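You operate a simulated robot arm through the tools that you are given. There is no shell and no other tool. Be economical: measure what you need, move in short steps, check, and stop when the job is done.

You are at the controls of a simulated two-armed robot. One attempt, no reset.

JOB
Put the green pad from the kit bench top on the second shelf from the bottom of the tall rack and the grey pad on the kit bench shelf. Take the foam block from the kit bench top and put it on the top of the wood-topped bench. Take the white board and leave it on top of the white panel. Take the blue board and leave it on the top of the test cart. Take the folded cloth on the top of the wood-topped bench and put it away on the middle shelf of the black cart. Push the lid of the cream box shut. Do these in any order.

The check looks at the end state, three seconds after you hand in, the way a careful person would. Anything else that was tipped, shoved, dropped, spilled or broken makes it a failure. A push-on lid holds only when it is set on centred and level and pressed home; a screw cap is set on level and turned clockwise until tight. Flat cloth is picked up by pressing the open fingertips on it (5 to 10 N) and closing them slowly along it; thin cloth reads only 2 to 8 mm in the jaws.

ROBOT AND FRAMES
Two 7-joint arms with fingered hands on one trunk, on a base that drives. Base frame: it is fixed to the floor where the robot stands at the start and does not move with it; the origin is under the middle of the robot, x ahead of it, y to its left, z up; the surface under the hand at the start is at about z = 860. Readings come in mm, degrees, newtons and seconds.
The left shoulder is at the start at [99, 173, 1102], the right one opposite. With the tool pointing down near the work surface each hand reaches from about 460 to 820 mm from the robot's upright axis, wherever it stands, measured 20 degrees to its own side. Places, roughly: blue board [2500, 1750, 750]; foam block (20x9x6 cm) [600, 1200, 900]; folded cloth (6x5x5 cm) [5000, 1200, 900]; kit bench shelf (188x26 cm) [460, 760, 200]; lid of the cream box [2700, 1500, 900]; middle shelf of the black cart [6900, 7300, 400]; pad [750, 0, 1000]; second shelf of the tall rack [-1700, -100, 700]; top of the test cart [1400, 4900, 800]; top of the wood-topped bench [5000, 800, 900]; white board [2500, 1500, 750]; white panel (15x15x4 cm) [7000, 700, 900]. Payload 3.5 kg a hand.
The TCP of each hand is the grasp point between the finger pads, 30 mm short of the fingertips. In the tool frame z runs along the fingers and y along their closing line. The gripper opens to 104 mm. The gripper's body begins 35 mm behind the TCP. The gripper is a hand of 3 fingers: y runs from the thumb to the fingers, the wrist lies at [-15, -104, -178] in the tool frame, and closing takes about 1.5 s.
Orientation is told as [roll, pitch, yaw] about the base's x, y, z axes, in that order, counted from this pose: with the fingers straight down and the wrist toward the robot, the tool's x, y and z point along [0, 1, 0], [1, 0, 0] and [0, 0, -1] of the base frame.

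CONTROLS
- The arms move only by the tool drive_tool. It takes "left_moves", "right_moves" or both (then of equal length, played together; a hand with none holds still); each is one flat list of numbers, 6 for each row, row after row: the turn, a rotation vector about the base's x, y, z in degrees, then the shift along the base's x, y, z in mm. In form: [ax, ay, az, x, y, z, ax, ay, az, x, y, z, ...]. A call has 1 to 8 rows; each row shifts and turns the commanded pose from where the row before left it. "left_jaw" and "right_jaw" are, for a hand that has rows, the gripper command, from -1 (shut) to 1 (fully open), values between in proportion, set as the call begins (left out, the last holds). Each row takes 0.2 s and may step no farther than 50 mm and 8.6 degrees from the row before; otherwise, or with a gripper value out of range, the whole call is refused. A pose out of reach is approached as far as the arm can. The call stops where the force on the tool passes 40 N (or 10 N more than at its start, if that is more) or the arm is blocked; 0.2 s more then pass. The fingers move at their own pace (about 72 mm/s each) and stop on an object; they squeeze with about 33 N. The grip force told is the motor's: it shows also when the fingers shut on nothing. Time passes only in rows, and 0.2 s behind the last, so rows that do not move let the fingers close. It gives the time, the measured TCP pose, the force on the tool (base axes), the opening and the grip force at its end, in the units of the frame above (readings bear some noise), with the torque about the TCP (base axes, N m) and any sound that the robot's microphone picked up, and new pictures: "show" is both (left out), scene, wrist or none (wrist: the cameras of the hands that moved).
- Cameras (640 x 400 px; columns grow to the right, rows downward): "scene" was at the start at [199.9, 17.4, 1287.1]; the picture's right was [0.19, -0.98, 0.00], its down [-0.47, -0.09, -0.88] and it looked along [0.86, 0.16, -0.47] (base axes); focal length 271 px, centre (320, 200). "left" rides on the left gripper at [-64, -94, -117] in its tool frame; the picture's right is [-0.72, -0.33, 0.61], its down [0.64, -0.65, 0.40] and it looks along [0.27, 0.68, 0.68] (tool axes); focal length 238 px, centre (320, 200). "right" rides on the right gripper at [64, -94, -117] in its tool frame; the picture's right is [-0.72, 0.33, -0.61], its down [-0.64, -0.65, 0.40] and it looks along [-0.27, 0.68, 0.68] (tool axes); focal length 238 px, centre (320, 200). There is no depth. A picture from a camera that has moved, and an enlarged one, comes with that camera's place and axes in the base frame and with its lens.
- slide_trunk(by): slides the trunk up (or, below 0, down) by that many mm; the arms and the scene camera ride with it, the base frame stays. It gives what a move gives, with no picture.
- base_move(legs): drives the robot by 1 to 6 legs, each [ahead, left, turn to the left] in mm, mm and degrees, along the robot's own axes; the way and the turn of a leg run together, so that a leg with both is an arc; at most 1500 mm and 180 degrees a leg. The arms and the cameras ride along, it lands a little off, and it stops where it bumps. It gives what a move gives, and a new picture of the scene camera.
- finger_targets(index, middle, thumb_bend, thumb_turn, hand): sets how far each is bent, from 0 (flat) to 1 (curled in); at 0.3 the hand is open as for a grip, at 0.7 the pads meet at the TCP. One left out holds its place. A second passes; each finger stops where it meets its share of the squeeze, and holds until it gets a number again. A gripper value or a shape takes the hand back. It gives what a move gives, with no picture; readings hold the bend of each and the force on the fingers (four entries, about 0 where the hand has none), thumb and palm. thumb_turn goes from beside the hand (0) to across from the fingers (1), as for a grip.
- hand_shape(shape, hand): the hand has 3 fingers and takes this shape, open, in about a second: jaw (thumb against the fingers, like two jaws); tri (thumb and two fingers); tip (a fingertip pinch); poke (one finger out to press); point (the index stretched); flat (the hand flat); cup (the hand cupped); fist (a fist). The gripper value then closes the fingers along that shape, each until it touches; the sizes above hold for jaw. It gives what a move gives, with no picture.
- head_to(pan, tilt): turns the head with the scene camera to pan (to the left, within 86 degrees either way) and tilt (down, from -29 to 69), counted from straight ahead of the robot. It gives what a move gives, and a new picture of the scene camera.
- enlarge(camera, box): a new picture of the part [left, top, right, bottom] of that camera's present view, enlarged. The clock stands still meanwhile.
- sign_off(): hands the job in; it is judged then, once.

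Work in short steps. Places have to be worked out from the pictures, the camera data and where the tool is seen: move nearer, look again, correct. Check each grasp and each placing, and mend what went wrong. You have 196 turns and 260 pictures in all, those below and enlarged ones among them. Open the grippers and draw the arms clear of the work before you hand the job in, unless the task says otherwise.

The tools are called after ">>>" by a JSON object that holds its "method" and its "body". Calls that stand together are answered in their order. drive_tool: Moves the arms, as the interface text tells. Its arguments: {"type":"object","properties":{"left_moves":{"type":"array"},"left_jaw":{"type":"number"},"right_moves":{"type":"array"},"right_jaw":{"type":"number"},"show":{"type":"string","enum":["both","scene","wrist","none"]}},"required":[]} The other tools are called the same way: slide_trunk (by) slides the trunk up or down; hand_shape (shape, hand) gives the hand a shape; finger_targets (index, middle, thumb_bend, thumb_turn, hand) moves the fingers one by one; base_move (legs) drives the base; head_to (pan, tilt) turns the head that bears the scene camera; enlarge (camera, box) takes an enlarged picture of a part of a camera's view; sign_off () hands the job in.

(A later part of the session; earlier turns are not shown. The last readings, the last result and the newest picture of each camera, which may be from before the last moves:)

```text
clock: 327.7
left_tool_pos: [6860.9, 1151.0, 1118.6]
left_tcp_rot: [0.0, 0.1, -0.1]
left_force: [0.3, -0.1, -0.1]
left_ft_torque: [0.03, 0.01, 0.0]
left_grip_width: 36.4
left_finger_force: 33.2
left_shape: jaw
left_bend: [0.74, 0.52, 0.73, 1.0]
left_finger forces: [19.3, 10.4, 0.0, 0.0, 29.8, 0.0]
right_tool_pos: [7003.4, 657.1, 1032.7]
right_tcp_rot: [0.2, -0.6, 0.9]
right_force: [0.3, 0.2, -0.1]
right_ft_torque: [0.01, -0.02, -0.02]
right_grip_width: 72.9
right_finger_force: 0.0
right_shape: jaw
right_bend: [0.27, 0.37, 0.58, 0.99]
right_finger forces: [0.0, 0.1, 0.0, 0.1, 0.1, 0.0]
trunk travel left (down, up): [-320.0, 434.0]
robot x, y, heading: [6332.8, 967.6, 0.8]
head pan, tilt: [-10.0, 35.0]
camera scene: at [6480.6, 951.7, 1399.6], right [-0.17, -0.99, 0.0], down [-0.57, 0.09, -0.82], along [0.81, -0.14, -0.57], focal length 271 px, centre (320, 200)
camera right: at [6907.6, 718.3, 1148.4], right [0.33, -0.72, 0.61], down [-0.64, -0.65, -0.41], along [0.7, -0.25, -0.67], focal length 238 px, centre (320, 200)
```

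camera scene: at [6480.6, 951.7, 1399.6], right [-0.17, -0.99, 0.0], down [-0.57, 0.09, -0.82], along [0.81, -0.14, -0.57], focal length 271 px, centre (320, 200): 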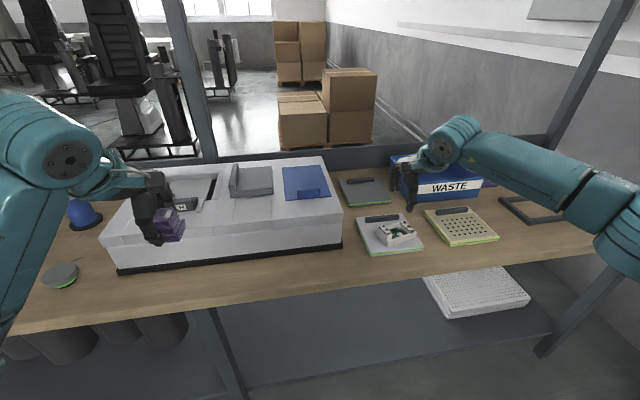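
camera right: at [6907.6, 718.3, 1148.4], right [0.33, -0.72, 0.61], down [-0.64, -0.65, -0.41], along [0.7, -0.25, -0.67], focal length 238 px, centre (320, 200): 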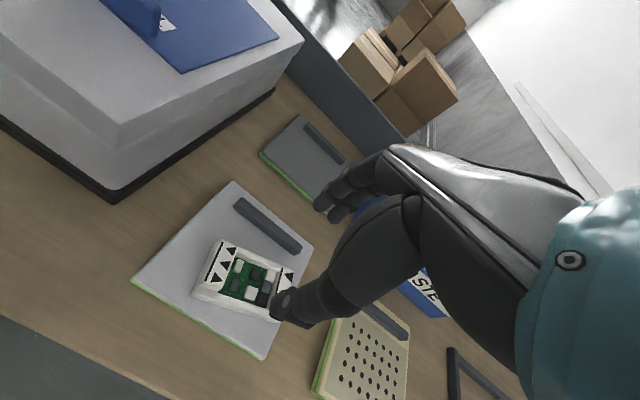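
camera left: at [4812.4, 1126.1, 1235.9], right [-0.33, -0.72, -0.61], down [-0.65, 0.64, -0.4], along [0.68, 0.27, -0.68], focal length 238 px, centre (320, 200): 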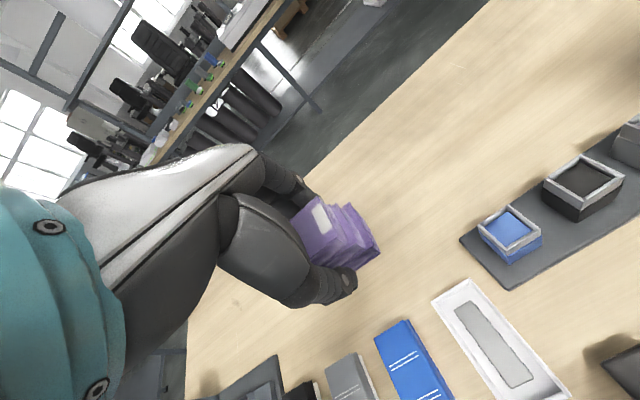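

White board is on the panel. Raise and turn left to face +y, looking for the black cart.

>>> {"method": "drive_tool", "body": {"right_moves": [0, 0.6, 0, -20, 0, 45, 0, 0, 0, -45, 0, 15, 0, 0, 0, -45, 0, 10, 0, 0, 0, -45, 0, 0], "show": "none"}}

>>> {"method": "base_move", "body": {"legs": [[-300, 0, 0], [0, 0, 90], [1300, 0, 0]]}}

>>> {"method": "head_to", "body": {"pan": 0, "tilt": 15}}

```text
clock: 328.7
left_tool_pos: [6863.1, 1151.0, 1120.0]
left_tcp_rot: [-0.1, 0.0, 0.0]
left_force: [-0.1, -0.7, -0.2]
left_ft_torque: [0.05, 0.01, -0.02]
left_grip_width: 36.1
left_finger_force: 33.1
left_shape: jaw
left_bend: [0.74, 0.52, 0.73, 1.0]
left_finger forces: [19.4, 10.5, 0.1, 0.1, 29.6, 0.0]
right_tool_pos: [6847.3, 658.1, 1100.2]
right_tcp_rot: [0.3, -0.3, 0.9]
right_force: [0.8, -0.4, -0.2]
right_ft_torque: [-0.02, 0.02, -0.01]
right_grip_width: 72.7
right_finger_force: 0.0
right_shape: jaw
right_bend: [0.27, 0.37, 0.58, 0.99]
right_finger forces: [0.0, 0.0, 0.0, 0.1, 0.0, 0.0]
trunk travel left (down, up): [-320.0, 434.0]
robot x, y, heading: [6330.8, 962.9, 0.6]
head pan, tilt: [-10.0, 35.0]
```

```text
clock: 340.9
left_tool_pos: [5831.3, 2827.9, 1118.9]
left_tcp_rot: [0.0, 0.1, 90.3]
left_force: [-0.3, -0.1, -0.4]
left_ft_torque: [-0.03, 0.0, 0.03]
left_grip_width: 36.1
left_finger_force: 32.9
left_shape: jaw
left_bend: [0.74, 0.52, 0.74, 1.0]
left_finger forces: [19.3, 10.1, 0.0, 0.0, 29.5, 0.0]
right_tool_pos: [6323.8, 2816.7, 1102.3]
right_tcp_rot: [0.2, -0.1, 91.4]
right_force: [0.2, 0.1, 0.0]
right_ft_torque: [-0.03, 0.01, -0.01]
right_grip_width: 72.4
right_finger_force: 0.1
right_shape: jaw
right_bend: [0.27, 0.37, 0.58, 0.99]
right_finger forces: [0.0, 0.0, 0.0, 0.0, 0.0, 0.0]
trunk travel left (down, up): [-320.0, 434.0]
robot x, y, heading: [6021.8, 2300.5, 90.9]
head pan, tilt: [-10.0, 35.0]
camera scene: at [6031.5, 2449.5, 1399.6], right [0.99, -0.16, 0.0], down [-0.09, -0.57, -0.82], along [0.13, 0.81, -0.57], focal length 271 px, centre (320, 200)
```

scene: 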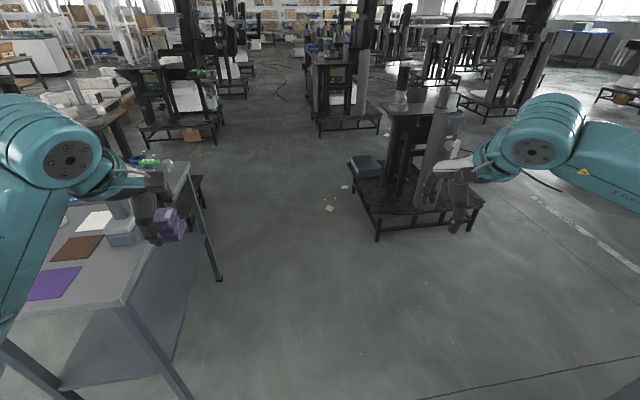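

```text
clock: 341.7
left_tool_pos: [5831.0, 2825.6, 1118.4]
left_tcp_rot: [0.0, 0.1, 90.3]
left_force: [-0.3, -0.6, -0.7]
left_ft_torque: [0.02, 0.0, 0.02]
left_grip_width: 36.2
left_finger_force: 33.5
left_shape: jaw
left_bend: [0.74, 0.52, 0.74, 1.0]
left_finger forces: [19.2, 10.2, 0.1, 0.1, 29.5, 0.1]
right_tool_pos: [6323.3, 2816.5, 1100.7]
right_tcp_rot: [0.4, -0.1, 91.5]
right_force: [0.4, -0.3, 0.6]
right_ft_torque: [0.0, -0.02, 0.01]
right_grip_width: 72.7
right_finger_force: 0.0
right_shape: jaw
right_bend: [0.27, 0.37, 0.58, 0.99]
right_finger forces: [0.1, 0.0, 0.1, 0.0, 0.1, 0.0]
trunk travel left (down, up): [-320.0, 434.0]
robot x, y, heading: [6021.3, 2304.2, 90.7]
head pan, tilt: [0.0, 15.0]
camera scene: at [6016.1, 2455.8, 1431.5], right [1.0, 0.01, 0.0], down [0.0, -0.26, -0.97], along [-0.01, 0.97, -0.26], focal length 271 px, centre (320, 200)
```

scene: 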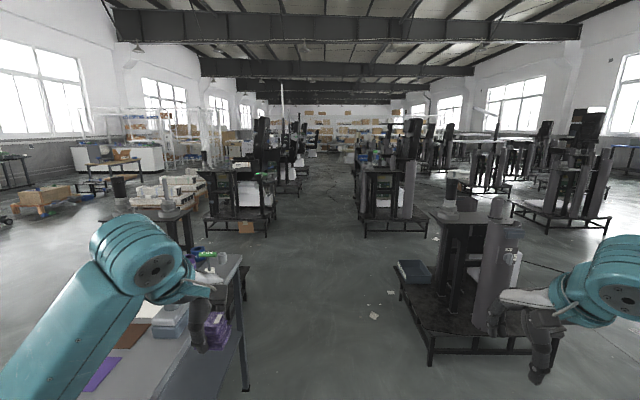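

There's a corridor straight ahead at x≈6000. Drive along it to y≈5900.

>>> {"method": "base_move", "body": {"legs": [[1300, 0, -0.7], [1300, 0, 0], [900, 0, 0]]}}

```text
clock: 358.6
left_tool_pos: [5886.4, 6320.8, 1119.4]
left_tcp_rot: [-0.1, 0.2, 88.7]
left_force: [-0.4, -0.3, -0.5]
left_ft_torque: [-0.01, -0.01, 0.04]
left_grip_width: 35.7
left_finger_force: 33.4
left_shape: jaw
left_bend: [0.74, 0.52, 0.74, 1.0]
left_finger forces: [19.3, 10.3, 0.1, 0.1, 29.5, 0.0]
right_tool_pos: [6379.3, 6294.8, 1101.1]
right_tcp_rot: [0.4, -0.1, 89.7]
right_force: [-0.5, -0.3, -0.8]
right_ft_torque: [-0.01, 0.01, -0.01]
right_grip_width: 72.8
right_finger_force: 0.1
right_shape: jaw
right_bend: [0.27, 0.37, 0.58, 0.99]
right_finger forces: [0.1, 0.1, 0.0, 0.1, 0.1, 0.2]
trunk travel left (down, up): [-320.0, 434.0]
robot x, y, heading: [6058.3, 5787.9, 89.2]
head pan, tilt: [0.0, 15.0]
camera scene: at [6060.6, 5943.4, 1431.6], right [1.0, -0.01, 0.0], down [0.0, -0.26, -0.97], along [0.01, 0.97, -0.26], focal length 271 px, centre (320, 200)
```

scene: 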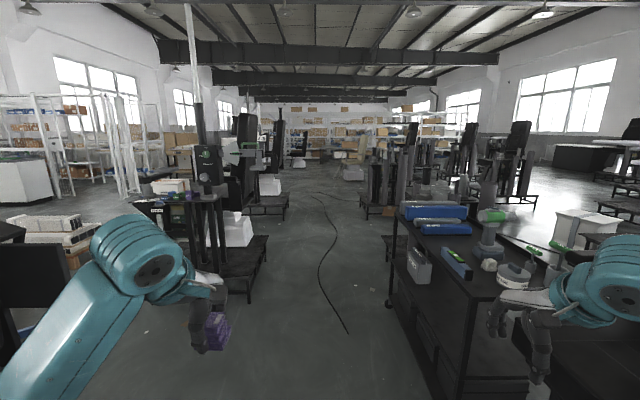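

The black cart is just ahead on the right. Go alongside it and turn to face it.

>>> {"method": "base_move", "body": {"legs": [[700, 90, 0], [750, 0, 0], [0, 0, -89.5]]}}

>>> {"method": "head_to", "body": {"pan": 0, "tilt": 45}}

```text
clock: 370.0
left_tool_pos: [6510.3, 7416.8, 1120.3]
left_tcp_rot: [0.1, 0.1, -1.3]
left_force: [-0.4, 0.0, 0.1]
left_ft_torque: [-0.01, -0.01, -0.01]
left_grip_width: 35.5
left_finger_force: 32.7
left_shape: jaw
left_bend: [0.74, 0.52, 0.74, 1.0]
left_finger forces: [19.2, 10.1, 0.0, 0.1, 29.2, 0.0]
right_tool_pos: [6483.3, 6923.2, 1101.6]
right_tcp_rot: [0.3, -0.1, -0.4]
right_force: [-0.1, -0.3, 0.1]
right_ft_torque: [0.02, 0.05, -0.01]
right_grip_width: 72.6
right_finger_force: 0.1
right_shape: jaw
right_bend: [0.27, 0.37, 0.58, 0.99]
right_finger forces: [0.0, 0.1, 0.0, 0.0, 0.0, 0.1]
trunk travel left (down, up): [-320.0, 434.0]
robot x, y, heading: [5976.3, 7244.9, -1.3]
head pan, tilt: [0.0, 15.0]
camera scene: at [6130.0, 7241.3, 1431.6], right [-0.02, -1.0, 0.0], down [-0.26, 0.0, -0.97], along [0.97, -0.02, -0.26], focal length 271 px, centre (320, 200)
```

scene: 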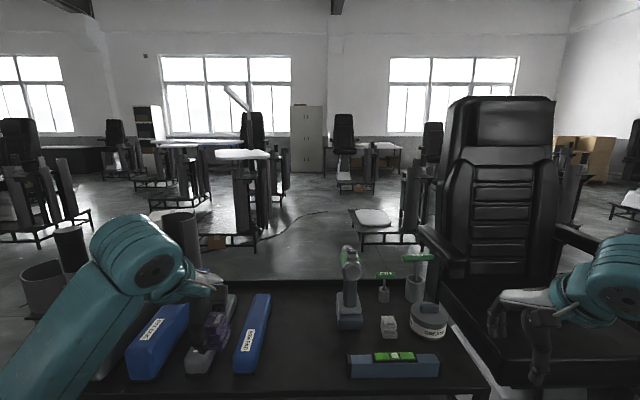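

```text
clock: 371.0
left_tool_pos: [6508.3, 7415.9, 1119.6]
left_tcp_rot: [0.0, 0.2, -1.5]
left_force: [-0.4, -0.8, 0.2]
left_ft_torque: [0.01, 0.0, 0.02]
left_grip_width: 35.5
left_finger_force: 32.9
left_shape: jaw
left_bend: [0.74, 0.52, 0.74, 1.0]
left_finger forces: [19.2, 10.1, 0.1, 0.1, 29.2, 0.0]
right_tool_pos: [6484.8, 6924.2, 1101.2]
right_tcp_rot: [0.3, -0.1, -0.5]
right_force: [-0.6, -0.1, -0.3]
right_ft_torque: [0.0, -0.02, 0.01]
right_grip_width: 72.5
right_finger_force: 0.0
right_shape: jaw
right_bend: [0.27, 0.37, 0.58, 0.99]
right_finger forces: [0.0, 0.0, 0.0, 0.1, 0.0, 0.1]
trunk travel left (down, up): [-320.0, 434.0]
robot x, y, heading: [5979.9, 7241.2, -0.9]
head pan, tilt: [0.0, 45.0]
camera scene: at [6118.0, 7241.6, 1384.9], right [-0.02, -1.0, 0.0], down [-0.71, 0.01, -0.71], along [0.71, -0.01, -0.71], focal length 271 px, centre (320, 200)
```

scene: 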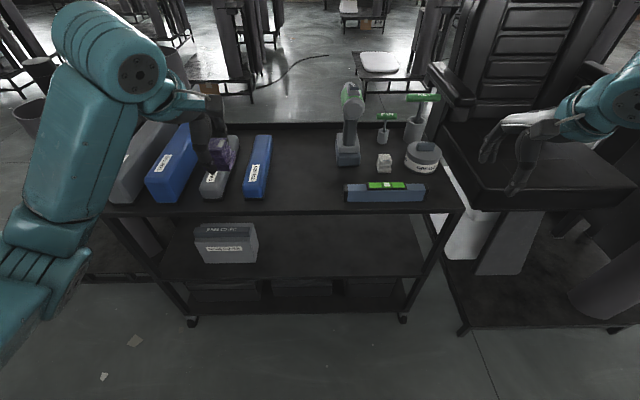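

The middle shelf (z≈400) is free right of the grey box. I'll back off a little, drop the trunk fully, and reach the left hand forward and low.

>>> {"method": "base_move", "body": {"legs": [[-150, -120, 1]]}}

>>> {"method": "slide_trunk", "body": {"by": -320}}

>>> {"method": "drive_tool", "body": {"left_moves": [0, 0, 0, 25, 0, -40, 0, 0, 0, 25, 0, -40, 0, 0, 0, 25, 0, -40, 0, 0, 0, 25, 0, -40, 0, 0, 0, 25, 0, -40, 0, 0, 0, 20, 0, -40, 0, 0, 0, 10, 0, -40, 0, 0, 0, 0, 0, -40], "show": "scene"}}

```text
clock: 372.5
left_tool_pos: [6355.9, 7308.2, 1120.5]
left_tcp_rot: [0.1, 0.1, -0.5]
left_force: [0.5, -0.3, 0.2]
left_ft_torque: [0.02, 0.02, 0.01]
left_grip_width: 35.4
left_finger_force: 32.9
left_shape: jaw
left_bend: [0.74, 0.52, 0.74, 1.0]
left_finger forces: [19.2, 10.1, 0.1, 0.0, 29.3, 0.1]
right_tool_pos: [6338.7, 6815.2, 1101.1]
right_tcp_rot: [0.3, -0.2, 0.5]
right_force: [-0.5, -0.1, -0.4]
right_ft_torque: [-0.04, -0.01, 0.01]
right_grip_width: 72.8
right_finger_force: 0.2
right_shape: jaw
right_bend: [0.27, 0.37, 0.58, 0.99]
right_finger forces: [0.0, 0.1, 0.0, 0.0, 0.0, 0.0]
trunk travel left (down, up): [-320.0, 434.0]
robot x, y, heading: [5827.2, 7126.6, -0.1]
head pan, tilt: [0.0, 45.0]
camera scene: at [5967.6, 7126.4, 1384.9], right [0.0, -1.0, 0.0], down [-0.71, 0.0, -0.71], along [0.71, 0.0, -0.71], focal length 271 px, centre (320, 200)
```

scene: 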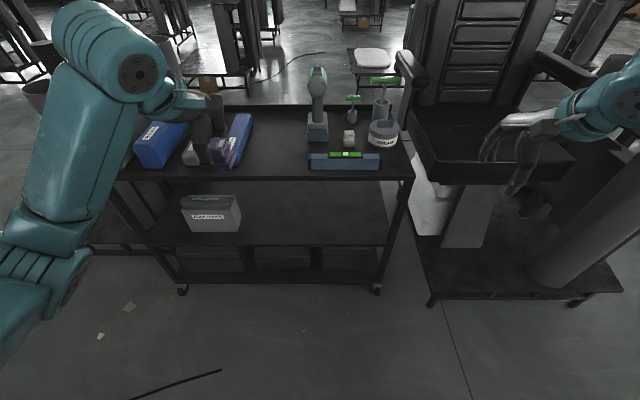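

```text
clock: 375.7
left_tool_pos: [6357.7, 7307.9, 799.2]
left_tcp_rot: [-0.1, -0.2, -0.5]
left_force: [0.3, -0.1, -0.7]
left_ft_torque: [0.02, -0.01, 0.03]
left_grip_width: 35.7
left_finger_force: 33.0
left_shape: jaw
left_bend: [0.74, 0.52, 0.74, 1.0]
left_finger forces: [19.2, 10.1, 0.0, 0.0, 29.3, 0.0]
right_tool_pos: [6340.1, 6816.3, 782.0]
right_tcp_rot: [0.2, -0.3, 0.5]
right_force: [0.1, -0.3, 0.2]
right_ft_torque: [-0.02, -0.01, 0.0]
right_grip_width: 72.5
right_finger_force: 0.1
right_shape: jaw
right_bend: [0.27, 0.37, 0.58, 0.99]
right_finger forces: [0.0, 0.0, 0.1, 0.0, 0.1, 0.0]
trunk travel left (down, up): [0.0, 754.0]
robot x, y, heading: [5829.0, 7125.7, 0.2]
head pan, tilt: [0.0, 45.0]
```

```text
clock: 377.5
left_tool_pos: [6515.5, 7308.9, 480.3]
left_tcp_rot: [0.1, 0.2, -0.6]
left_force: [-0.2, 0.1, -0.8]
left_ft_torque: [-0.01, 0.0, 0.05]
left_grip_width: 35.4
left_finger_force: 33.2
left_shape: jaw
left_bend: [0.74, 0.52, 0.74, 1.0]
left_finger forces: [19.1, 9.9, 0.1, 0.0, 29.2, 0.1]
right_tool_pos: [6338.5, 6816.2, 780.6]
right_tcp_rot: [0.3, -0.1, 0.5]
right_force: [0.2, 0.2, -0.8]
right_ft_torque: [0.02, -0.05, 0.03]
right_grip_width: 72.4
right_finger_force: 0.0
right_shape: jaw
right_bend: [0.27, 0.37, 0.58, 0.99]
right_finger forces: [0.0, 0.0, 0.0, 0.0, 0.0, 0.1]
trunk travel left (down, up): [0.0, 754.0]
robot x, y, heading: [5828.1, 7127.5, -0.1]
head pan, tilt: [0.0, 45.0]
camera scene: at [6135.3, 7126.8, 1049.4], right [0.0, -1.0, 0.0], down [-0.71, 0.0, -0.71], along [0.71, 0.0, -0.71], focal length 271 px, centre (320, 200)
```

scene: 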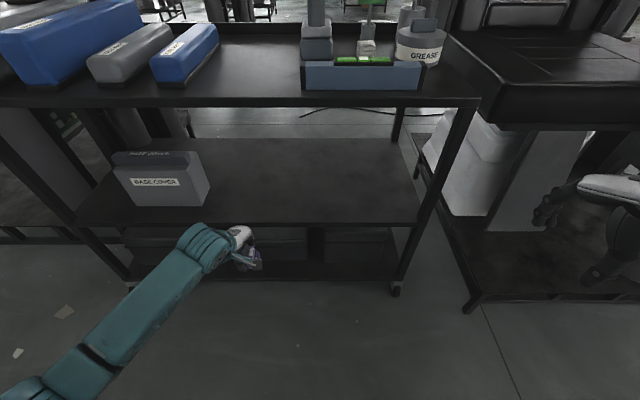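

All good: hand at z 480 below the cart's top. Drive forward 235 mm into the middle shelf.

>>> {"method": "base_move", "body": {"legs": [[235, 0, 0]]}}

>>> {"method": "drive_tool", "body": {"left_moves": [0, 0, 0, 0, 0, -15, 0, 0, 0, 0, 0, -10, 0, 0, 0, 0, 0, -8, 0, 0, 0, 0, 0, -5, 0, 0, 0, 0, 0, -4, 0, 0, 0, 0, 0, -4, 0, 0, 0, 0, 0, -4, 0, 0, 0, 0, 0, -4], "show": "wrist"}}

```text
clock: 378.8
left_tool_pos: [6635.3, 7307.7, 477.7]
left_tcp_rot: [0.0, 1.3, -0.7]
left_force: [-19.7, 2.0, 16.2]
left_ft_torque: [-0.14, 0.33, 0.09]
left_grip_width: 42.6
left_finger_force: 32.8
left_shape: jaw
left_bend: [0.76, 0.75, 0.66, 1.0]
left_finger forces: [39.5, 1.6, 0.0, 0.0, 38.8, 0.1]
right_tool_pos: [6467.7, 6814.9, 781.9]
right_tcp_rot: [0.3, -0.2, 0.5]
right_force: [-0.6, 0.2, -1.1]
right_ft_torque: [0.0, 0.0, 0.0]
right_grip_width: 72.6
right_finger_force: 0.1
right_shape: jaw
right_bend: [0.27, 0.37, 0.58, 0.99]
right_finger forces: [0.0, 0.0, 0.0, 0.0, 0.1, 0.1]
trunk travel left (down, up): [0.0, 754.0]
robot x, y, heading: [5955.2, 7125.6, -0.1]
head pan, tilt: [0.0, 45.0]
stopped in leg 1: the force on the tool passed its limit at 59 N (the readings are from after the stop); the commanded pose is now the measured one
camera scene: at [6261.9, 7127.0, 1050.2], right [0.0, -1.0, 0.0], down [-0.71, 0.0, -0.71], along [0.71, 0.0, -0.71], focal length 271 px, centre (320, 200)
```

scene: 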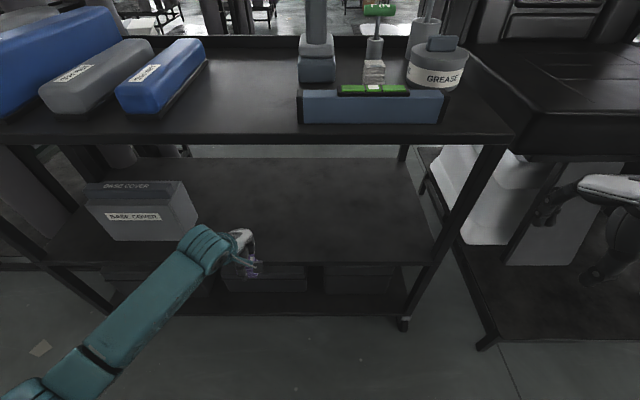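

```text
clock: 379.2
left_tool_pos: [6636.7, 7307.8, 476.1]
left_tcp_rot: [-0.4, 0.7, -0.6]
left_force: [-23.9, 3.0, 24.2]
left_ft_torque: [-0.11, 0.41, 0.12]
left_grip_width: 44.5
left_finger_force: 33.0
left_shape: jaw
left_bend: [0.77, 0.75, 0.66, 1.0]
left_finger forces: [38.1, 2.1, 0.1, 0.0, 43.3, 0.0]
right_tool_pos: [6467.0, 6817.1, 782.3]
right_tcp_rot: [0.3, -0.2, 0.6]
right_force: [0.1, 0.1, -0.4]
right_ft_torque: [0.0, 0.0, 0.03]
right_grip_width: 72.7
right_finger_force: 0.0
right_shape: jaw
right_bend: [0.27, 0.37, 0.58, 0.99]
right_finger forces: [0.0, 0.0, 0.1, 0.0, 0.0, 0.1]
trunk travel left (down, up): [0.0, 754.0]
robot x, y, heading: [5957.0, 7127.6, 0.2]
head pan, tilt: [0.0, 45.0]
stopped in row 1 (left hand): the force on the tool passed its limit at 44 N (the readings are from after the stop); the commanded pose is now the measured one
camera left: at [6542.3, 7245.5, 594.0], right [-0.34, -0.72, -0.6], down [-0.65, 0.65, -0.4], along [0.68, 0.26, -0.69], focal length 238 px, centre (320, 200)
```

left: 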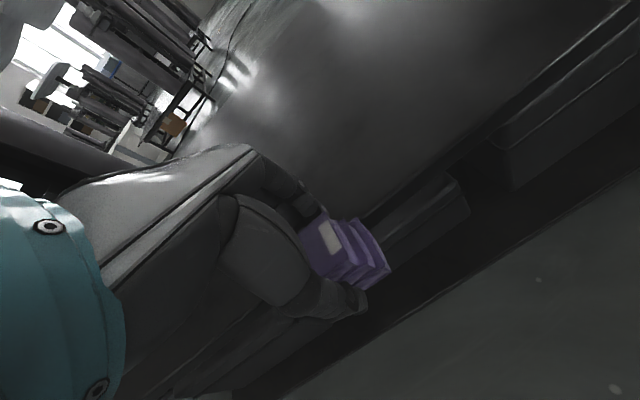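

The fingers met the shelf's front lip: the shelf is higher (~450). Back off, raise to ~560, and re-enter.

>>> {"method": "base_move", "body": {"legs": [[-70, 0, 0]]}}

>>> {"method": "drive_tool", "body": {"left_moves": [0, -0.3, 0, 0, 0, 30, 0, -0.3, 0, 0, 0, 30, 0, 0, 0, 0, 0, 30], "show": "both"}}

```text
clock: 380.2
left_tool_pos: [6567.6, 7309.1, 471.8]
left_tcp_rot: [-0.2, 1.1, -0.7]
left_force: [-0.1, 0.0, -0.4]
left_ft_torque: [-0.02, -0.01, 0.0]
left_grip_width: 36.0
left_finger_force: 32.9
left_shape: jaw
left_bend: [0.75, 0.52, 0.73, 1.0]
left_finger forces: [20.2, 11.0, 0.0, 0.0, 31.1, 0.1]
right_tool_pos: [6398.7, 6816.7, 781.2]
right_tcp_rot: [0.3, -0.1, 0.5]
right_force: [0.9, -0.3, -0.3]
right_ft_torque: [0.02, 0.0, 0.06]
right_grip_width: 72.6
right_finger_force: 0.1
right_shape: jaw
right_bend: [0.27, 0.37, 0.58, 0.99]
right_finger forces: [0.1, 0.0, 0.0, 0.0, 0.0, 0.0]
trunk travel left (down, up): [0.0, 754.0]
robot x, y, heading: [5885.5, 7126.3, -0.1]
head pan, tilt: [0.0, 45.0]
camera scene: at [6193.9, 7127.2, 1049.4], right [0.0, -1.0, 0.0], down [-0.71, 0.0, -0.71], along [0.71, 0.0, -0.71], focal length 271 px, centre (320, 200)
```

scene: 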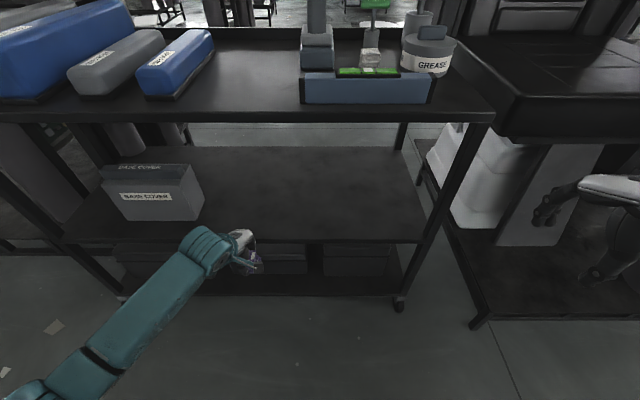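

```text
clock: 381.0
left_tool_pos: [6565.3, 7306.5, 562.7]
left_tcp_rot: [-0.2, 0.5, -0.7]
left_force: [-0.6, -0.9, -0.1]
left_ft_torque: [0.02, 0.01, -0.01]
left_grip_width: 35.6
left_finger_force: 33.2
left_shape: jaw
left_bend: [0.75, 0.52, 0.73, 1.0]
left_finger forces: [20.1, 11.0, 0.1, 0.1, 31.1, 0.0]
right_tool_pos: [6399.1, 6816.6, 781.4]
right_tcp_rot: [0.2, -0.1, 0.6]
right_force: [-0.2, -0.4, 0.1]
right_ft_torque: [0.01, 0.02, -0.01]
right_grip_width: 72.7
right_finger_force: 0.0
right_shape: jaw
right_bend: [0.27, 0.37, 0.58, 0.99]
right_finger forces: [0.0, 0.0, 0.0, 0.0, 0.0, 0.1]
trunk travel left (down, up): [0.0, 754.0]
robot x, y, heading: [5885.7, 7125.6, -0.2]
head pan, tilt: [0.0, 45.0]
camera scene: at [6193.9, 7127.2, 1049.5], right [0.0, -1.0, 0.0], down [-0.71, 0.0, -0.71], along [0.71, 0.0, -0.71], focal length 271 px, centre (320, 200)
camera left: at [6471.2, 7244.0, 679.4], right [-0.34, -0.72, -0.61], down [-0.65, 0.65, -0.4], along [0.68, 0.26, -0.69], focal length 238 px, centre (320, 200)
```

scene: 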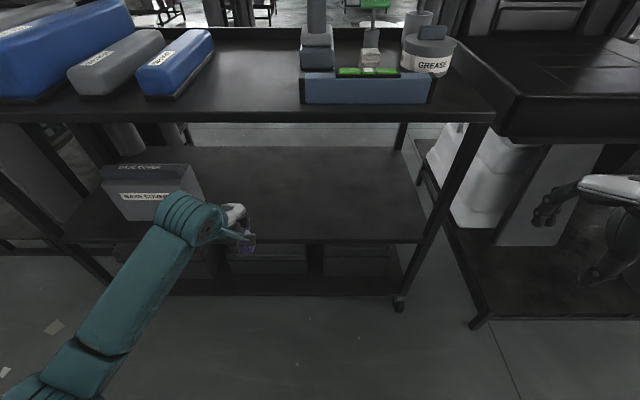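
left: 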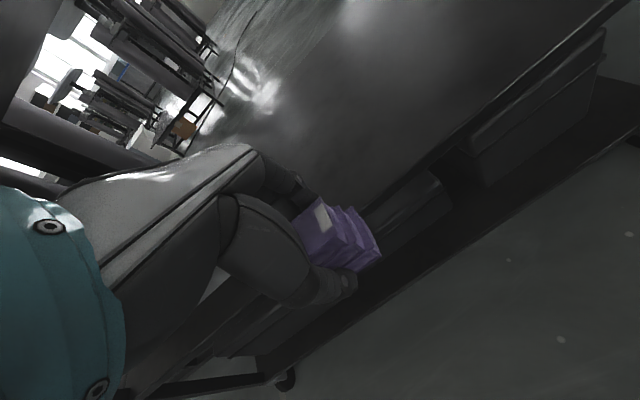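

Cart hasn't moved. Lower to ~515 (above the shelf lip, wrist below the cart top) and enter.

>>> {"method": "drive_tool", "body": {"left_moves": [0, 0, 0, 0, 0, -25, 0, 0, 0, 0, 0, -22], "show": "none"}}

>>> {"method": "base_move", "body": {"legs": [[185, 0, 0]]}}

>>> {"method": "drive_tool", "body": {"left_moves": [0, 0, 0, 0, 0, -8, 0, 0, 0, 0, 0, -8, 0, 0, 0, 0, 0, -6, 0, 0, 0, 0, 0, -6, 0, 0, 0, 0, 0, -5, 0, 0, 0, 0, 0, -5, 0, 0, 0, 0, 0, -5, 0, 0, 0, 0, 0, -5], "show": "wrist"}}

```text
clock: 381.6
left_tool_pos: [6567.2, 7307.0, 515.2]
left_tcp_rot: [-0.3, 0.5, -0.6]
left_force: [0.1, -0.1, -0.9]
left_ft_torque: [0.0, 0.07, -0.02]
left_grip_width: 35.8
left_finger_force: 33.4
left_shape: jaw
left_bend: [0.75, 0.52, 0.73, 1.0]
left_finger forces: [20.0, 11.0, 0.0, 0.0, 30.9, 0.1]
right_tool_pos: [6398.5, 6815.5, 780.9]
right_tcp_rot: [0.3, -0.2, 0.6]
right_force: [0.7, 0.2, -0.2]
right_ft_torque: [0.01, 0.02, 0.05]
right_grip_width: 72.4
right_finger_force: 0.1
right_shape: jaw
right_bend: [0.27, 0.37, 0.58, 0.99]
right_finger forces: [0.1, 0.0, 0.1, 0.1, 0.0, 0.0]
trunk travel left (down, up): [0.0, 754.0]
robot x, y, heading: [5884.7, 7124.3, 0.1]
head pan, tilt: [0.0, 45.0]
```

```text
clock: 383.1
left_tool_pos: [6742.6, 7312.7, 515.0]
left_tcp_rot: [-0.2, 0.5, -0.3]
left_force: [0.3, 0.2, 0.8]
left_ft_torque: [0.01, 0.02, 0.01]
left_grip_width: 35.7
left_finger_force: 33.1
left_shape: jaw
left_bend: [0.75, 0.52, 0.73, 1.0]
left_finger forces: [19.9, 11.1, 0.0, 0.0, 31.0, 0.0]
right_tool_pos: [6577.3, 6819.2, 781.1]
right_tcp_rot: [0.3, -0.2, 0.9]
right_force: [-5.6, -5.4, -0.6]
right_ft_torque: [0.1, 0.0, -0.35]
right_grip_width: 71.1
right_finger_force: 0.1
right_shape: jaw
right_bend: [0.27, 0.4, 0.58, 0.99]
right_finger forces: [0.0, 6.6, 0.0, 0.0, 0.0, 0.1]
trunk travel left (down, up): [0.0, 754.0]
robot x, y, heading: [6064.7, 7127.9, 0.4]
head pan, tilt: [0.0, 45.0]
camera scene: at [6371.1, 7129.5, 1049.6], right [0.01, -1.0, 0.0], down [-0.71, -0.01, -0.71], along [0.71, 0.01, -0.71], focal length 271 px, centre (320, 200)
```

scene: 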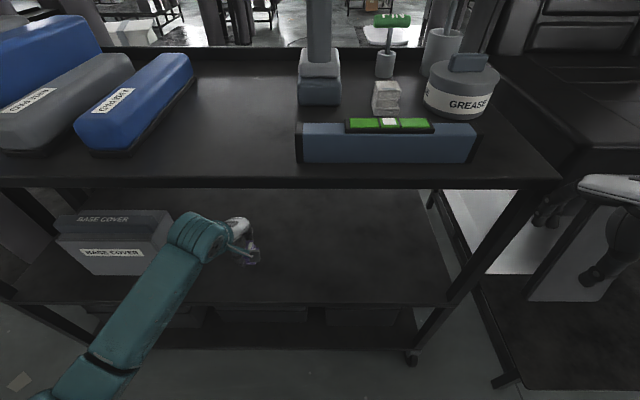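

```text
clock: 384.8
left_tool_pos: [6748.2, 7311.4, 481.7]
left_tcp_rot: [-0.5, -0.9, -0.2]
left_force: [-4.0, 1.1, 17.4]
left_ft_torque: [0.01, -0.08, 0.04]
left_grip_width: 37.7
left_finger_force: 32.8
left_shape: jaw
left_bend: [0.75, 0.53, 0.72, 1.0]
left_finger forces: [20.6, 10.4, 0.0, 0.0, 34.7, 0.0]
right_tool_pos: [6577.4, 6820.2, 781.9]
right_tcp_rot: [0.3, -0.1, 1.0]
right_force: [-2.5, -2.6, -0.1]
right_ft_torque: [0.06, -0.06, -0.16]
right_grip_width: 71.4
right_finger_force: 0.1
right_shape: jaw
right_bend: [0.27, 0.39, 0.58, 0.99]
right_finger forces: [0.0, 3.4, 0.0, 0.1, 0.0, 0.1]
trunk travel left (down, up): [0.0, 754.0]
robot x, y, heading: [6060.3, 7127.8, 0.4]
head pan, tilt: [0.0, 45.0]
stopped in row 8 (left hand): the force on the tool passed its limit at 43 N (the readings are from after the stop); the commanded pose is now the measured one
camera left: at [6651.0, 7248.8, 596.9], right [-0.32, -0.72, -0.61], down [-0.64, 0.64, -0.42], along [0.7, 0.26, -0.67], focal length 238 px, centre (320, 200)
```

left: 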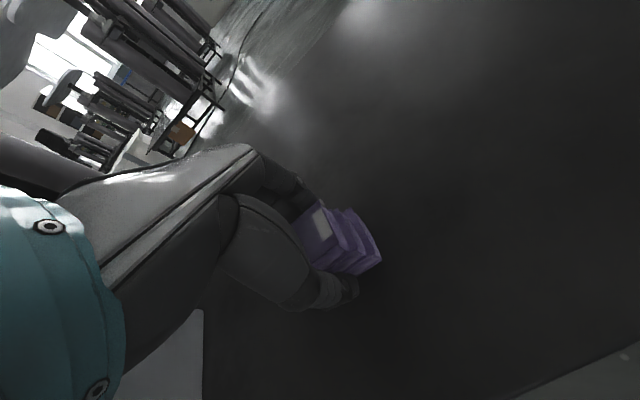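

Cloth has touched the shelf. Release while rising slightly.

>>> {"method": "drive_tool", "body": {"left_moves": [0, 0, 0, 0, 0, 1, 0, 0, 0, 0, 0, 1, 0, 0, 0, 0, 0, 2, 0, 0, 0, 0, 0, 2, 0, 0, 0, 0, 0, 8, 0, 0, 0, 0, 0, 12, 0, 0, 0, 0, 0, 12], "left_jaw": 0.5, "show": "wrist"}}

```text
clock: 386.4
left_tool_pos: [6746.3, 7313.9, 515.5]
left_tcp_rot: [-0.4, -0.4, -0.2]
left_force: [0.0, -0.2, -0.7]
left_ft_torque: [-0.01, 0.03, -0.01]
left_grip_width: 77.7
left_finger_force: 0.0
left_shape: jaw
left_bend: [0.27, 0.35, 0.54, 0.99]
left_finger forces: [0.1, 0.0, 0.0, 0.0, 0.0, 0.0]
right_tool_pos: [6576.7, 6819.5, 781.2]
right_tcp_rot: [0.3, -0.2, 1.0]
right_force: [-7.6, -5.3, 0.4]
right_ft_torque: [0.08, -0.21, -0.39]
right_grip_width: 70.6
right_finger_force: 0.0
right_shape: jaw
right_bend: [0.27, 0.4, 0.58, 0.99]
right_finger forces: [0.0, 9.6, 0.0, 0.0, 0.0, 0.0]
trunk travel left (down, up): [0.0, 754.0]
robot x, y, heading: [6066.4, 7125.6, 0.7]
head pan, tilt: [0.0, 45.0]
camera left: at [6650.0, 7249.9, 631.6], right [-0.33, -0.72, -0.61], down [-0.65, 0.64, -0.41], along [0.69, 0.26, -0.68], focal length 238 px, centre (320, 200)
```

left: 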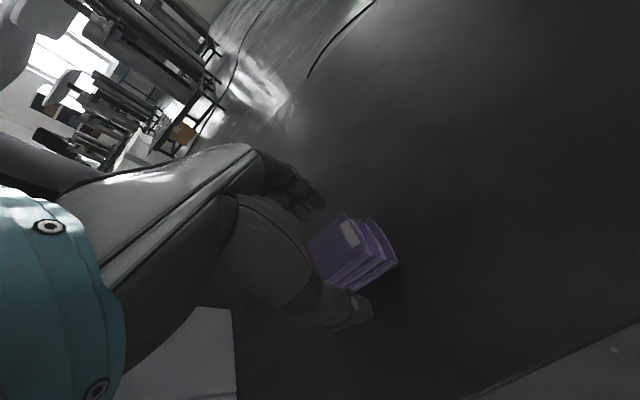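

Cloth is released upright. Raise 15 mm so fingers clear it, then back out.

>>> {"method": "drive_tool", "body": {"left_moves": [0, 0, 0, 0, 0, 8, 0, 0, 0, 0, 0, 8], "left_jaw": 1, "show": "none"}}

>>> {"method": "base_move", "body": {"legs": [[-330, 0, 0]]}}

```text
clock: 387.0
left_tool_pos: [6747.3, 7312.3, 531.2]
left_tcp_rot: [-0.5, -0.4, -0.2]
left_force: [0.4, -0.4, 0.0]
left_ft_torque: [0.02, -0.02, -0.03]
left_grip_width: 103.5
left_finger_force: 0.0
left_shape: jaw
left_bend: [0.3, 0.3, 0.3, 0.98]
left_finger forces: [0.0, 0.1, 0.1, 0.1, 0.0, 0.0]
right_tool_pos: [6578.1, 6819.5, 780.9]
right_tcp_rot: [0.3, -0.1, 1.0]
right_force: [-8.2, -4.8, -0.2]
right_ft_torque: [0.13, -0.17, -0.38]
right_grip_width: 70.7
right_finger_force: 0.1
right_shape: jaw
right_bend: [0.27, 0.4, 0.58, 0.99]
right_finger forces: [0.0, 9.5, 0.1, 0.0, 0.0, 0.0]
trunk travel left (down, up): [0.0, 754.0]
robot x, y, heading: [6063.8, 7127.8, 0.6]
head pan, tilt: [0.0, 45.0]
```

```text
clock: 389.1
left_tool_pos: [6429.3, 7306.8, 531.9]
left_tcp_rot: [-0.4, -0.3, -0.6]
left_force: [-0.6, 0.1, -0.2]
left_ft_torque: [0.0, 0.0, -0.01]
left_grip_width: 103.7
left_finger_force: 0.1
left_shape: jaw
left_bend: [0.3, 0.3, 0.3, 0.98]
left_finger forces: [0.0, 0.0, 0.0, 0.0, 0.1, 0.0]
right_tool_pos: [6256.1, 6815.2, 782.2]
right_tcp_rot: [0.4, -0.2, 0.6]
right_force: [-1.3, -0.8, 0.6]
right_ft_torque: [-0.05, -0.01, -0.01]
right_grip_width: 72.6
right_finger_force: 0.0
right_shape: jaw
right_bend: [0.27, 0.37, 0.58, 0.99]
right_finger forces: [0.0, 0.0, 0.1, 0.0, 0.2, 0.0]
trunk travel left (down, up): [0.0, 754.0]
robot x, y, heading: [5744.8, 7128.6, 0.1]
head pan, tilt: [0.0, 45.0]
camera scene: at [6051.5, 7126.6, 1049.5], right [0.0, -1.0, 0.0], down [-0.71, 0.0, -0.71], along [0.71, 0.0, -0.71], focal length 271 px, centre (320, 200)
```

scene: 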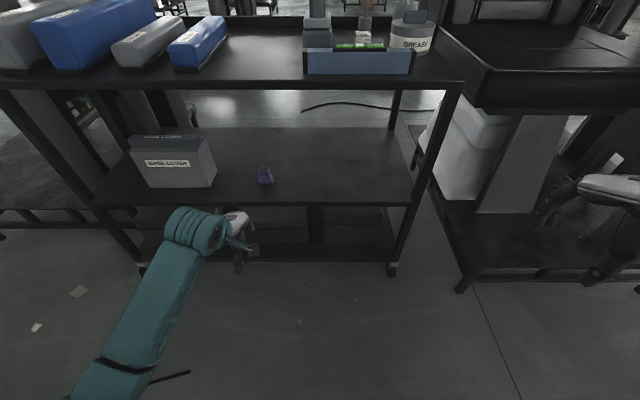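

Cloth is on the middle shelf. Quick check of what the right finger had touched.

>>> {"method": "enlarge", "body": {"camera": "scene", "box": [440, 60, 640, 300]}}

```text
1.67 times, centred on (540, 180) of scene
camera zoom: at [6051.5, 7126.6, 1049.5], right [0.0, -1.0, 0.0], down [-0.71, 0.0, -0.71], along [0.71, 0.0, -0.71], focal length 452 px, centre (-47, 233)
```

zoom: 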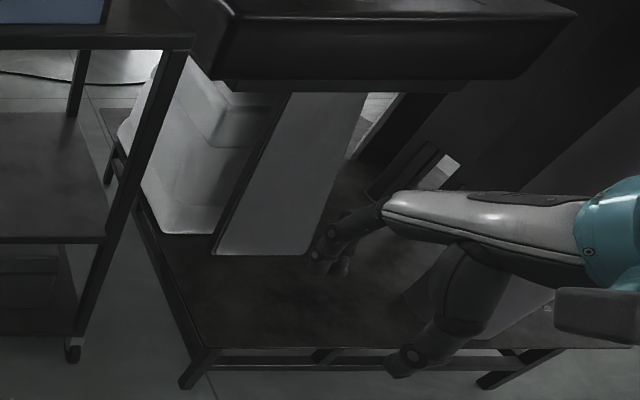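

Just the machine's heavy tray edge. Now raise the trunk and arms for transit back to bench 1 for the blue board.

>>> {"method": "slide_trunk", "body": {"by": 200}}

>>> {"method": "drive_tool", "body": {"left_moves": [0.1, 0, 0, -20, 5, 40, 0, 0, 0, -20, 5, 40, 0, 0, 0, -20, 5, 40, 0, 0, 0, -20, 5, 40, 0, 0, 0, -20, 0, 45, 0, 0, 0, -20, 0, 45, 0, 0, 0, -20, 0, 45, 0, 0, 0, -20, 0, 45], "right_moves": [0, 0, 0, 0, 0, 20, 0, 0, 0, 0, 0, 20, 0, 0, 0, 0, 0, 20, 0, 0, 0, 0, 0, 20, 0, 0, 0, 0, 5, 20, 0, 0, 0, 0, 5, 20, 0, 0, 0, 0, 5, 10, 0, 0, 0, 0, 5, 10], "show": "none"}}

>>> {"method": "base_move", "body": {"legs": [[0, 0, -90], [1500, 270, 0], [1500, 0, 0]]}}

```text
clock: 391.3
left_tool_pos: [6429.0, 7305.5, 730.4]
left_tcp_rot: [-0.4, -0.4, -0.7]
left_force: [-0.2, -1.0, -0.2]
left_ft_torque: [-0.02, -0.01, -0.03]
left_grip_width: 103.4
left_finger_force: 0.0
left_shape: jaw
left_bend: [0.3, 0.3, 0.3, 0.98]
left_finger forces: [0.0, 0.0, 0.0, 0.1, 0.1, 0.0]
right_tool_pos: [6257.5, 6815.0, 979.8]
right_tcp_rot: [0.4, -0.1, 0.7]
right_force: [0.3, 1.0, -0.1]
right_ft_torque: [0.01, 0.02, -0.01]
right_grip_width: 72.4
right_finger_force: 0.0
right_shape: jaw
right_bend: [0.27, 0.37, 0.58, 0.99]
right_finger forces: [0.0, 0.0, 0.1, 0.0, 0.0, 0.0]
trunk travel left (down, up): [-200.0, 554.0]
robot x, y, heading: [5746.6, 7126.1, 0.2]
head pan, tilt: [0.0, 45.0]
```

```text
clock: 393.1
left_tool_pos: [6271.3, 7327.3, 1073.7]
left_tcp_rot: [-0.4, -0.4, -0.5]
left_force: [-0.5, -0.1, -0.1]
left_ft_torque: [-0.02, 0.02, 0.02]
left_grip_width: 104.1
left_finger_force: 0.1
left_shape: jaw
left_bend: [0.3, 0.3, 0.3, 0.98]
left_finger forces: [0.1, 0.1, 0.1, 0.0, 0.0, 0.0]
right_tool_pos: [6256.3, 6837.4, 1123.3]
right_tcp_rot: [0.3, -0.1, 0.6]
right_force: [-0.3, -0.3, -0.4]
right_ft_torque: [0.02, 0.01, -0.01]
right_grip_width: 72.6
right_finger_force: 0.1
right_shape: jaw
right_bend: [0.27, 0.37, 0.58, 0.99]
right_finger forces: [0.0, 0.1, 0.0, 0.0, 0.1, 0.0]
trunk travel left (down, up): [-200.0, 554.0]
robot x, y, heading: [5746.7, 7124.2, 0.1]
head pan, tilt: [0.0, 45.0]
```

```text
refused: leg 2 is longer than a leg can be; nothing moved
```

Drive back down the corridor.

>>> {"method": "base_move", "body": {"legs": [[0, 0, -90], [1400, 270, 0], [1400, 0, 0], [1400, 0, 0], [650, 0, 0], [0, 0, -90]]}}

```text
clock: 398.6
left_tool_pos: [5996.5, 6512.4, 1079.0]
left_tcp_rot: [-0.5, -0.8, -88.2]
left_force: [0.1, 0.2, 1.0]
left_ft_torque: [0.01, 0.03, 0.02]
left_grip_width: 103.6
left_finger_force: 0.0
left_shape: jaw
left_bend: [0.3, 0.3, 0.3, 0.98]
left_finger forces: [0.1, 0.0, 0.0, 0.1, 0.0, 0.0]
right_tool_pos: [5497.0, 6508.5, 1122.4]
right_tcp_rot: [-0.1, 0.1, -88.4]
right_force: [0.1, 0.7, 0.1]
right_ft_torque: [-0.02, 0.0, -0.03]
right_grip_width: 72.5
right_finger_force: 0.1
right_shape: jaw
right_bend: [0.27, 0.37, 0.58, 0.99]
right_finger forces: [0.1, 0.0, 0.0, 0.1, 0.1, 0.0]
trunk travel left (down, up): [-200.0, 554.0]
robot x, y, heading: [5769.5, 7021.0, -87.6]
head pan, tilt: [0.0, 45.0]
stopped in leg 2: the robot was blocked; the commanded pose is now the measured one
camera scene: at [5780.8, 6840.6, 1264.1], right [-1.0, -0.04, 0.0], down [-0.03, 0.7, -0.71], along [0.03, -0.71, -0.7], focal length 271 px, centre (320, 200)
```

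scene: 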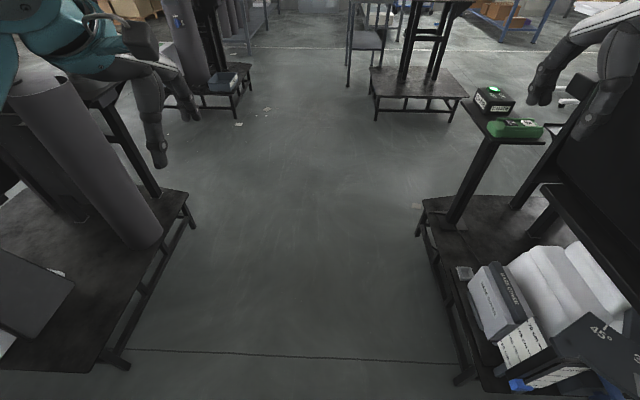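

Right arm brushes the machine on that side. Strafe left (east) first, then continue.

>>> {"method": "base_move", "body": {"legs": [[-30, 60, 0], [0, 230, -2]]}}

```text
clock: 399.2
left_tool_pos: [5996.3, 6509.1, 1074.8]
left_tcp_rot: [-0.5, -0.5, -88.5]
left_force: [0.2, -0.3, -0.1]
left_ft_torque: [-0.04, -0.01, -0.01]
left_grip_width: 103.7
left_finger_force: 0.1
left_shape: jaw
left_bend: [0.3, 0.3, 0.3, 0.98]
left_finger forces: [0.0, 0.1, 0.0, 0.0, 0.0, 0.0]
right_tool_pos: [5495.1, 6506.9, 1123.2]
right_tcp_rot: [-0.1, 0.0, -88.8]
right_force: [-0.3, 0.8, -0.6]
right_ft_torque: [0.0, -0.01, 0.02]
right_grip_width: 72.4
right_finger_force: 0.0
right_shape: jaw
right_bend: [0.27, 0.37, 0.58, 0.99]
right_finger forces: [0.0, 0.0, 0.1, 0.1, 0.0, 0.0]
trunk travel left (down, up): [-200.0, 554.0]
robot x, y, heading: [5770.5, 7024.3, -87.9]
head pan, tilt: [0.0, 45.0]
stopped in leg 1: the robot was blocked; the commanded pose is now the measured one
camera scene: at [5781.7, 6837.9, 1263.0], right [-1.0, -0.04, 0.0], down [-0.03, 0.7, -0.71], along [0.02, -0.71, -0.7], focal length 271 px, centre (320, 200)
```

scene: 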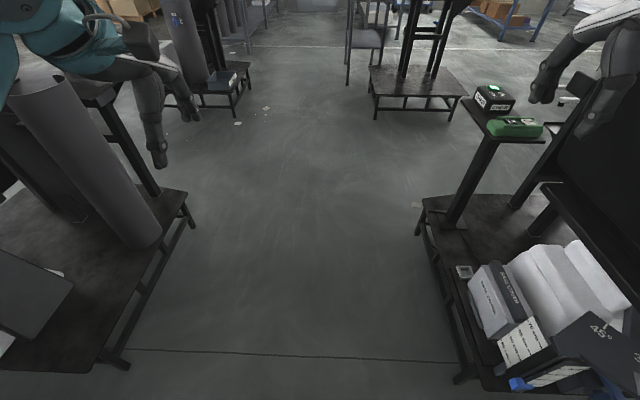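

Still blocked; look to the right to see what is touching.

>>> {"method": "head_to", "body": {"pan": -60, "tilt": 20}}

>>> {"method": "head_to", "body": {"pan": 70, "tilt": 25}}

```text
clock: 400.5
left_tool_pos: [5995.9, 6510.9, 1076.4]
left_tcp_rot: [-0.5, -0.7, -88.4]
left_force: [0.2, 0.1, 0.1]
left_ft_torque: [0.0, 0.02, 0.01]
left_grip_width: 103.8
left_finger_force: 0.0
left_shape: jaw
left_bend: [0.3, 0.3, 0.3, 0.98]
left_finger forces: [0.0, 0.1, 0.0, 0.0, 0.1, 0.1]
right_tool_pos: [5495.9, 6508.4, 1121.8]
right_tcp_rot: [-0.1, 0.1, -88.6]
right_force: [0.4, 0.0, -0.4]
right_ft_torque: [0.01, 0.02, 0.04]
right_grip_width: 72.8
right_finger_force: 0.0
right_shape: jaw
right_bend: [0.27, 0.37, 0.58, 0.99]
right_finger forces: [0.0, 0.0, 0.1, 0.0, 0.0, 0.0]
trunk travel left (down, up): [-200.0, 554.0]
robot x, y, heading: [5773.0, 7026.2, -87.8]
head pan, tilt: [-60.0, 20.0]
camera scene: at [5699.0, 6871.0, 1302.0], right [-0.53, 0.85, 0.0], down [0.29, 0.18, -0.94], along [-0.8, -0.5, -0.34], focal length 271 px, centre (320, 200)
```

scene: 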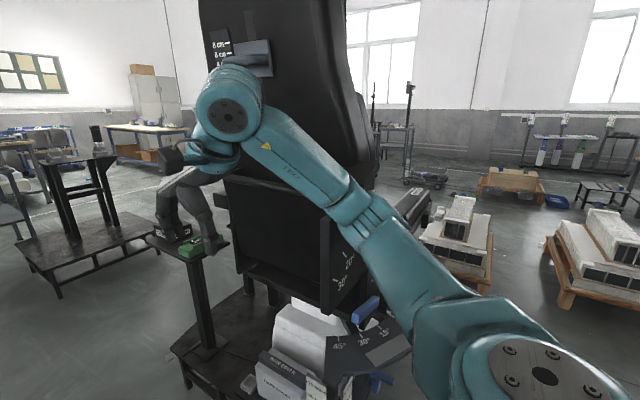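

```text
clock: 402.6
left_tool_pos: [5996.1, 6509.8, 1077.1]
left_tcp_rot: [-0.4, -0.7, -88.3]
left_force: [0.6, 1.0, 0.4]
left_ft_torque: [-0.01, 0.01, -0.01]
left_grip_width: 103.9
left_finger_force: 0.1
left_shape: jaw
left_bend: [0.3, 0.3, 0.3, 0.98]
left_finger forces: [0.1, 0.0, 0.0, 0.0, 0.1, 0.1]
right_tool_pos: [5495.5, 6507.4, 1121.6]
right_tcp_rot: [-0.1, 0.1, -88.6]
right_force: [-0.1, 0.2, -1.2]
right_ft_torque: [0.0, 0.0, 0.0]
right_grip_width: 72.6
right_finger_force: 0.0
right_shape: jaw
right_bend: [0.27, 0.37, 0.58, 0.99]
right_finger forces: [0.0, 0.0, 0.0, 0.1, 0.1, 0.0]
trunk travel left (down, up): [-200.0, 554.0]
robot x, y, heading: [5772.4, 7023.6, -87.8]
head pan, tilt: [70.0, 25.0]
camera scene: at [5865.2, 6892.5, 1293.3], right [-0.31, -0.95, 0.01], down [-0.4, 0.12, -0.91], along [0.86, -0.28, -0.42], focal length 271 px, centre (320, 200)
```

scene: 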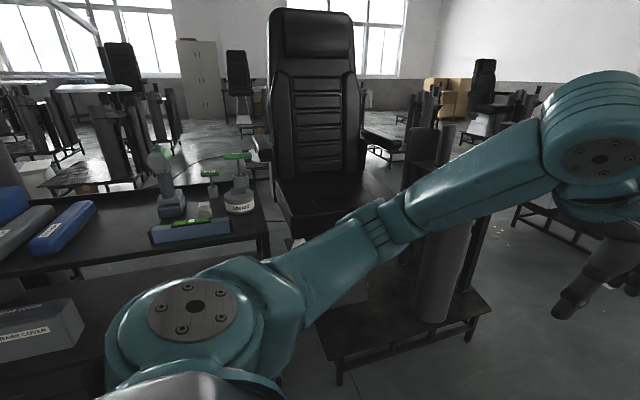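

The right forearm lies against the big chair. Pull the right arm inward first, then strafe left.

>>> {"method": "drive_tool", "body": {"right_moves": [0, 0, 0, 25, 5, 10, 0, 0, 0, 25, 5, 10, 0, 0, 0, 25, 5, 10, 0, 0, 0, 25, 5, 10, 0, 0, 0, 25, 5, 10], "show": "none"}}

>>> {"method": "base_move", "body": {"legs": [[0, 240, 0]]}}

```text
clock: 403.9
left_tool_pos: [5996.9, 6501.2, 1070.5]
left_tcp_rot: [-0.3, -0.1, -88.2]
left_force: [0.2, 0.2, -1.3]
left_ft_torque: [0.01, 0.0, 0.03]
left_grip_width: 103.8
left_finger_force: 0.0
left_shape: jaw
left_bend: [0.3, 0.3, 0.3, 0.98]
left_finger forces: [0.1, 0.0, 0.0, 0.0, 0.1, 0.0]
right_tool_pos: [5620.0, 6522.4, 1163.6]
right_tcp_rot: [0.0, 0.7, -88.2]
right_force: [0.1, -0.3, -0.1]
right_ft_torque: [0.0, 0.0, -0.07]
right_grip_width: 72.4
right_finger_force: 0.1
right_shape: jaw
right_bend: [0.27, 0.37, 0.58, 0.99]
right_finger forces: [0.0, 0.0, 0.0, 0.0, 0.0, 0.0]
trunk travel left (down, up): [-200.0, 554.0]
robot x, y, heading: [5776.2, 7023.1, -87.5]
head pan, tilt: [70.0, 25.0]
```

```text
clock: 405.6
left_tool_pos: [6232.5, 6511.2, 1073.1]
left_tcp_rot: [-0.3, -0.3, -88.5]
left_force: [0.8, 0.6, -0.3]
left_ft_torque: [0.02, 0.01, -0.01]
left_grip_width: 103.8
left_finger_force: 0.0
left_shape: jaw
left_bend: [0.3, 0.3, 0.3, 0.98]
left_finger forces: [0.1, 0.0, 0.1, 0.0, 0.1, 0.0]
right_tool_pos: [5855.7, 6534.3, 1166.5]
right_tcp_rot: [0.1, 0.6, -88.7]
right_force: [1.1, -0.1, -0.6]
right_ft_torque: [-0.01, 0.01, -0.02]
right_grip_width: 72.6
right_finger_force: 0.1
right_shape: jaw
right_bend: [0.27, 0.37, 0.58, 0.99]
right_finger forces: [0.0, 0.0, 0.1, 0.0, 0.0, 0.1]
trunk travel left (down, up): [-200.0, 554.0]
robot x, y, heading: [6007.5, 7032.4, -87.9]
head pan, tilt: [70.0, 25.0]
camera scene: at [6102.5, 6892.7, 1292.4], right [-0.31, -0.95, 0.0], down [-0.4, 0.13, -0.91], along [0.86, -0.28, -0.42], focal length 271 px, centre (320, 200)
```

scene: 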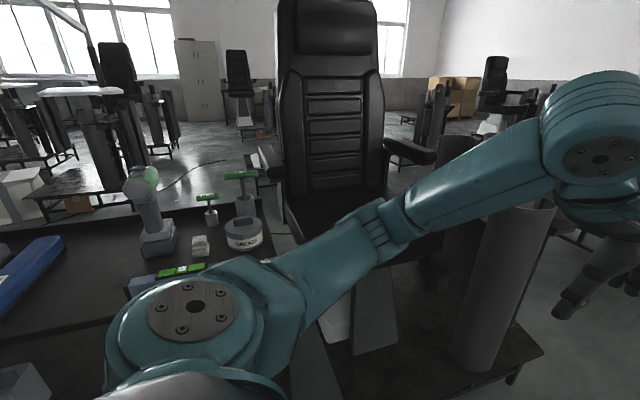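

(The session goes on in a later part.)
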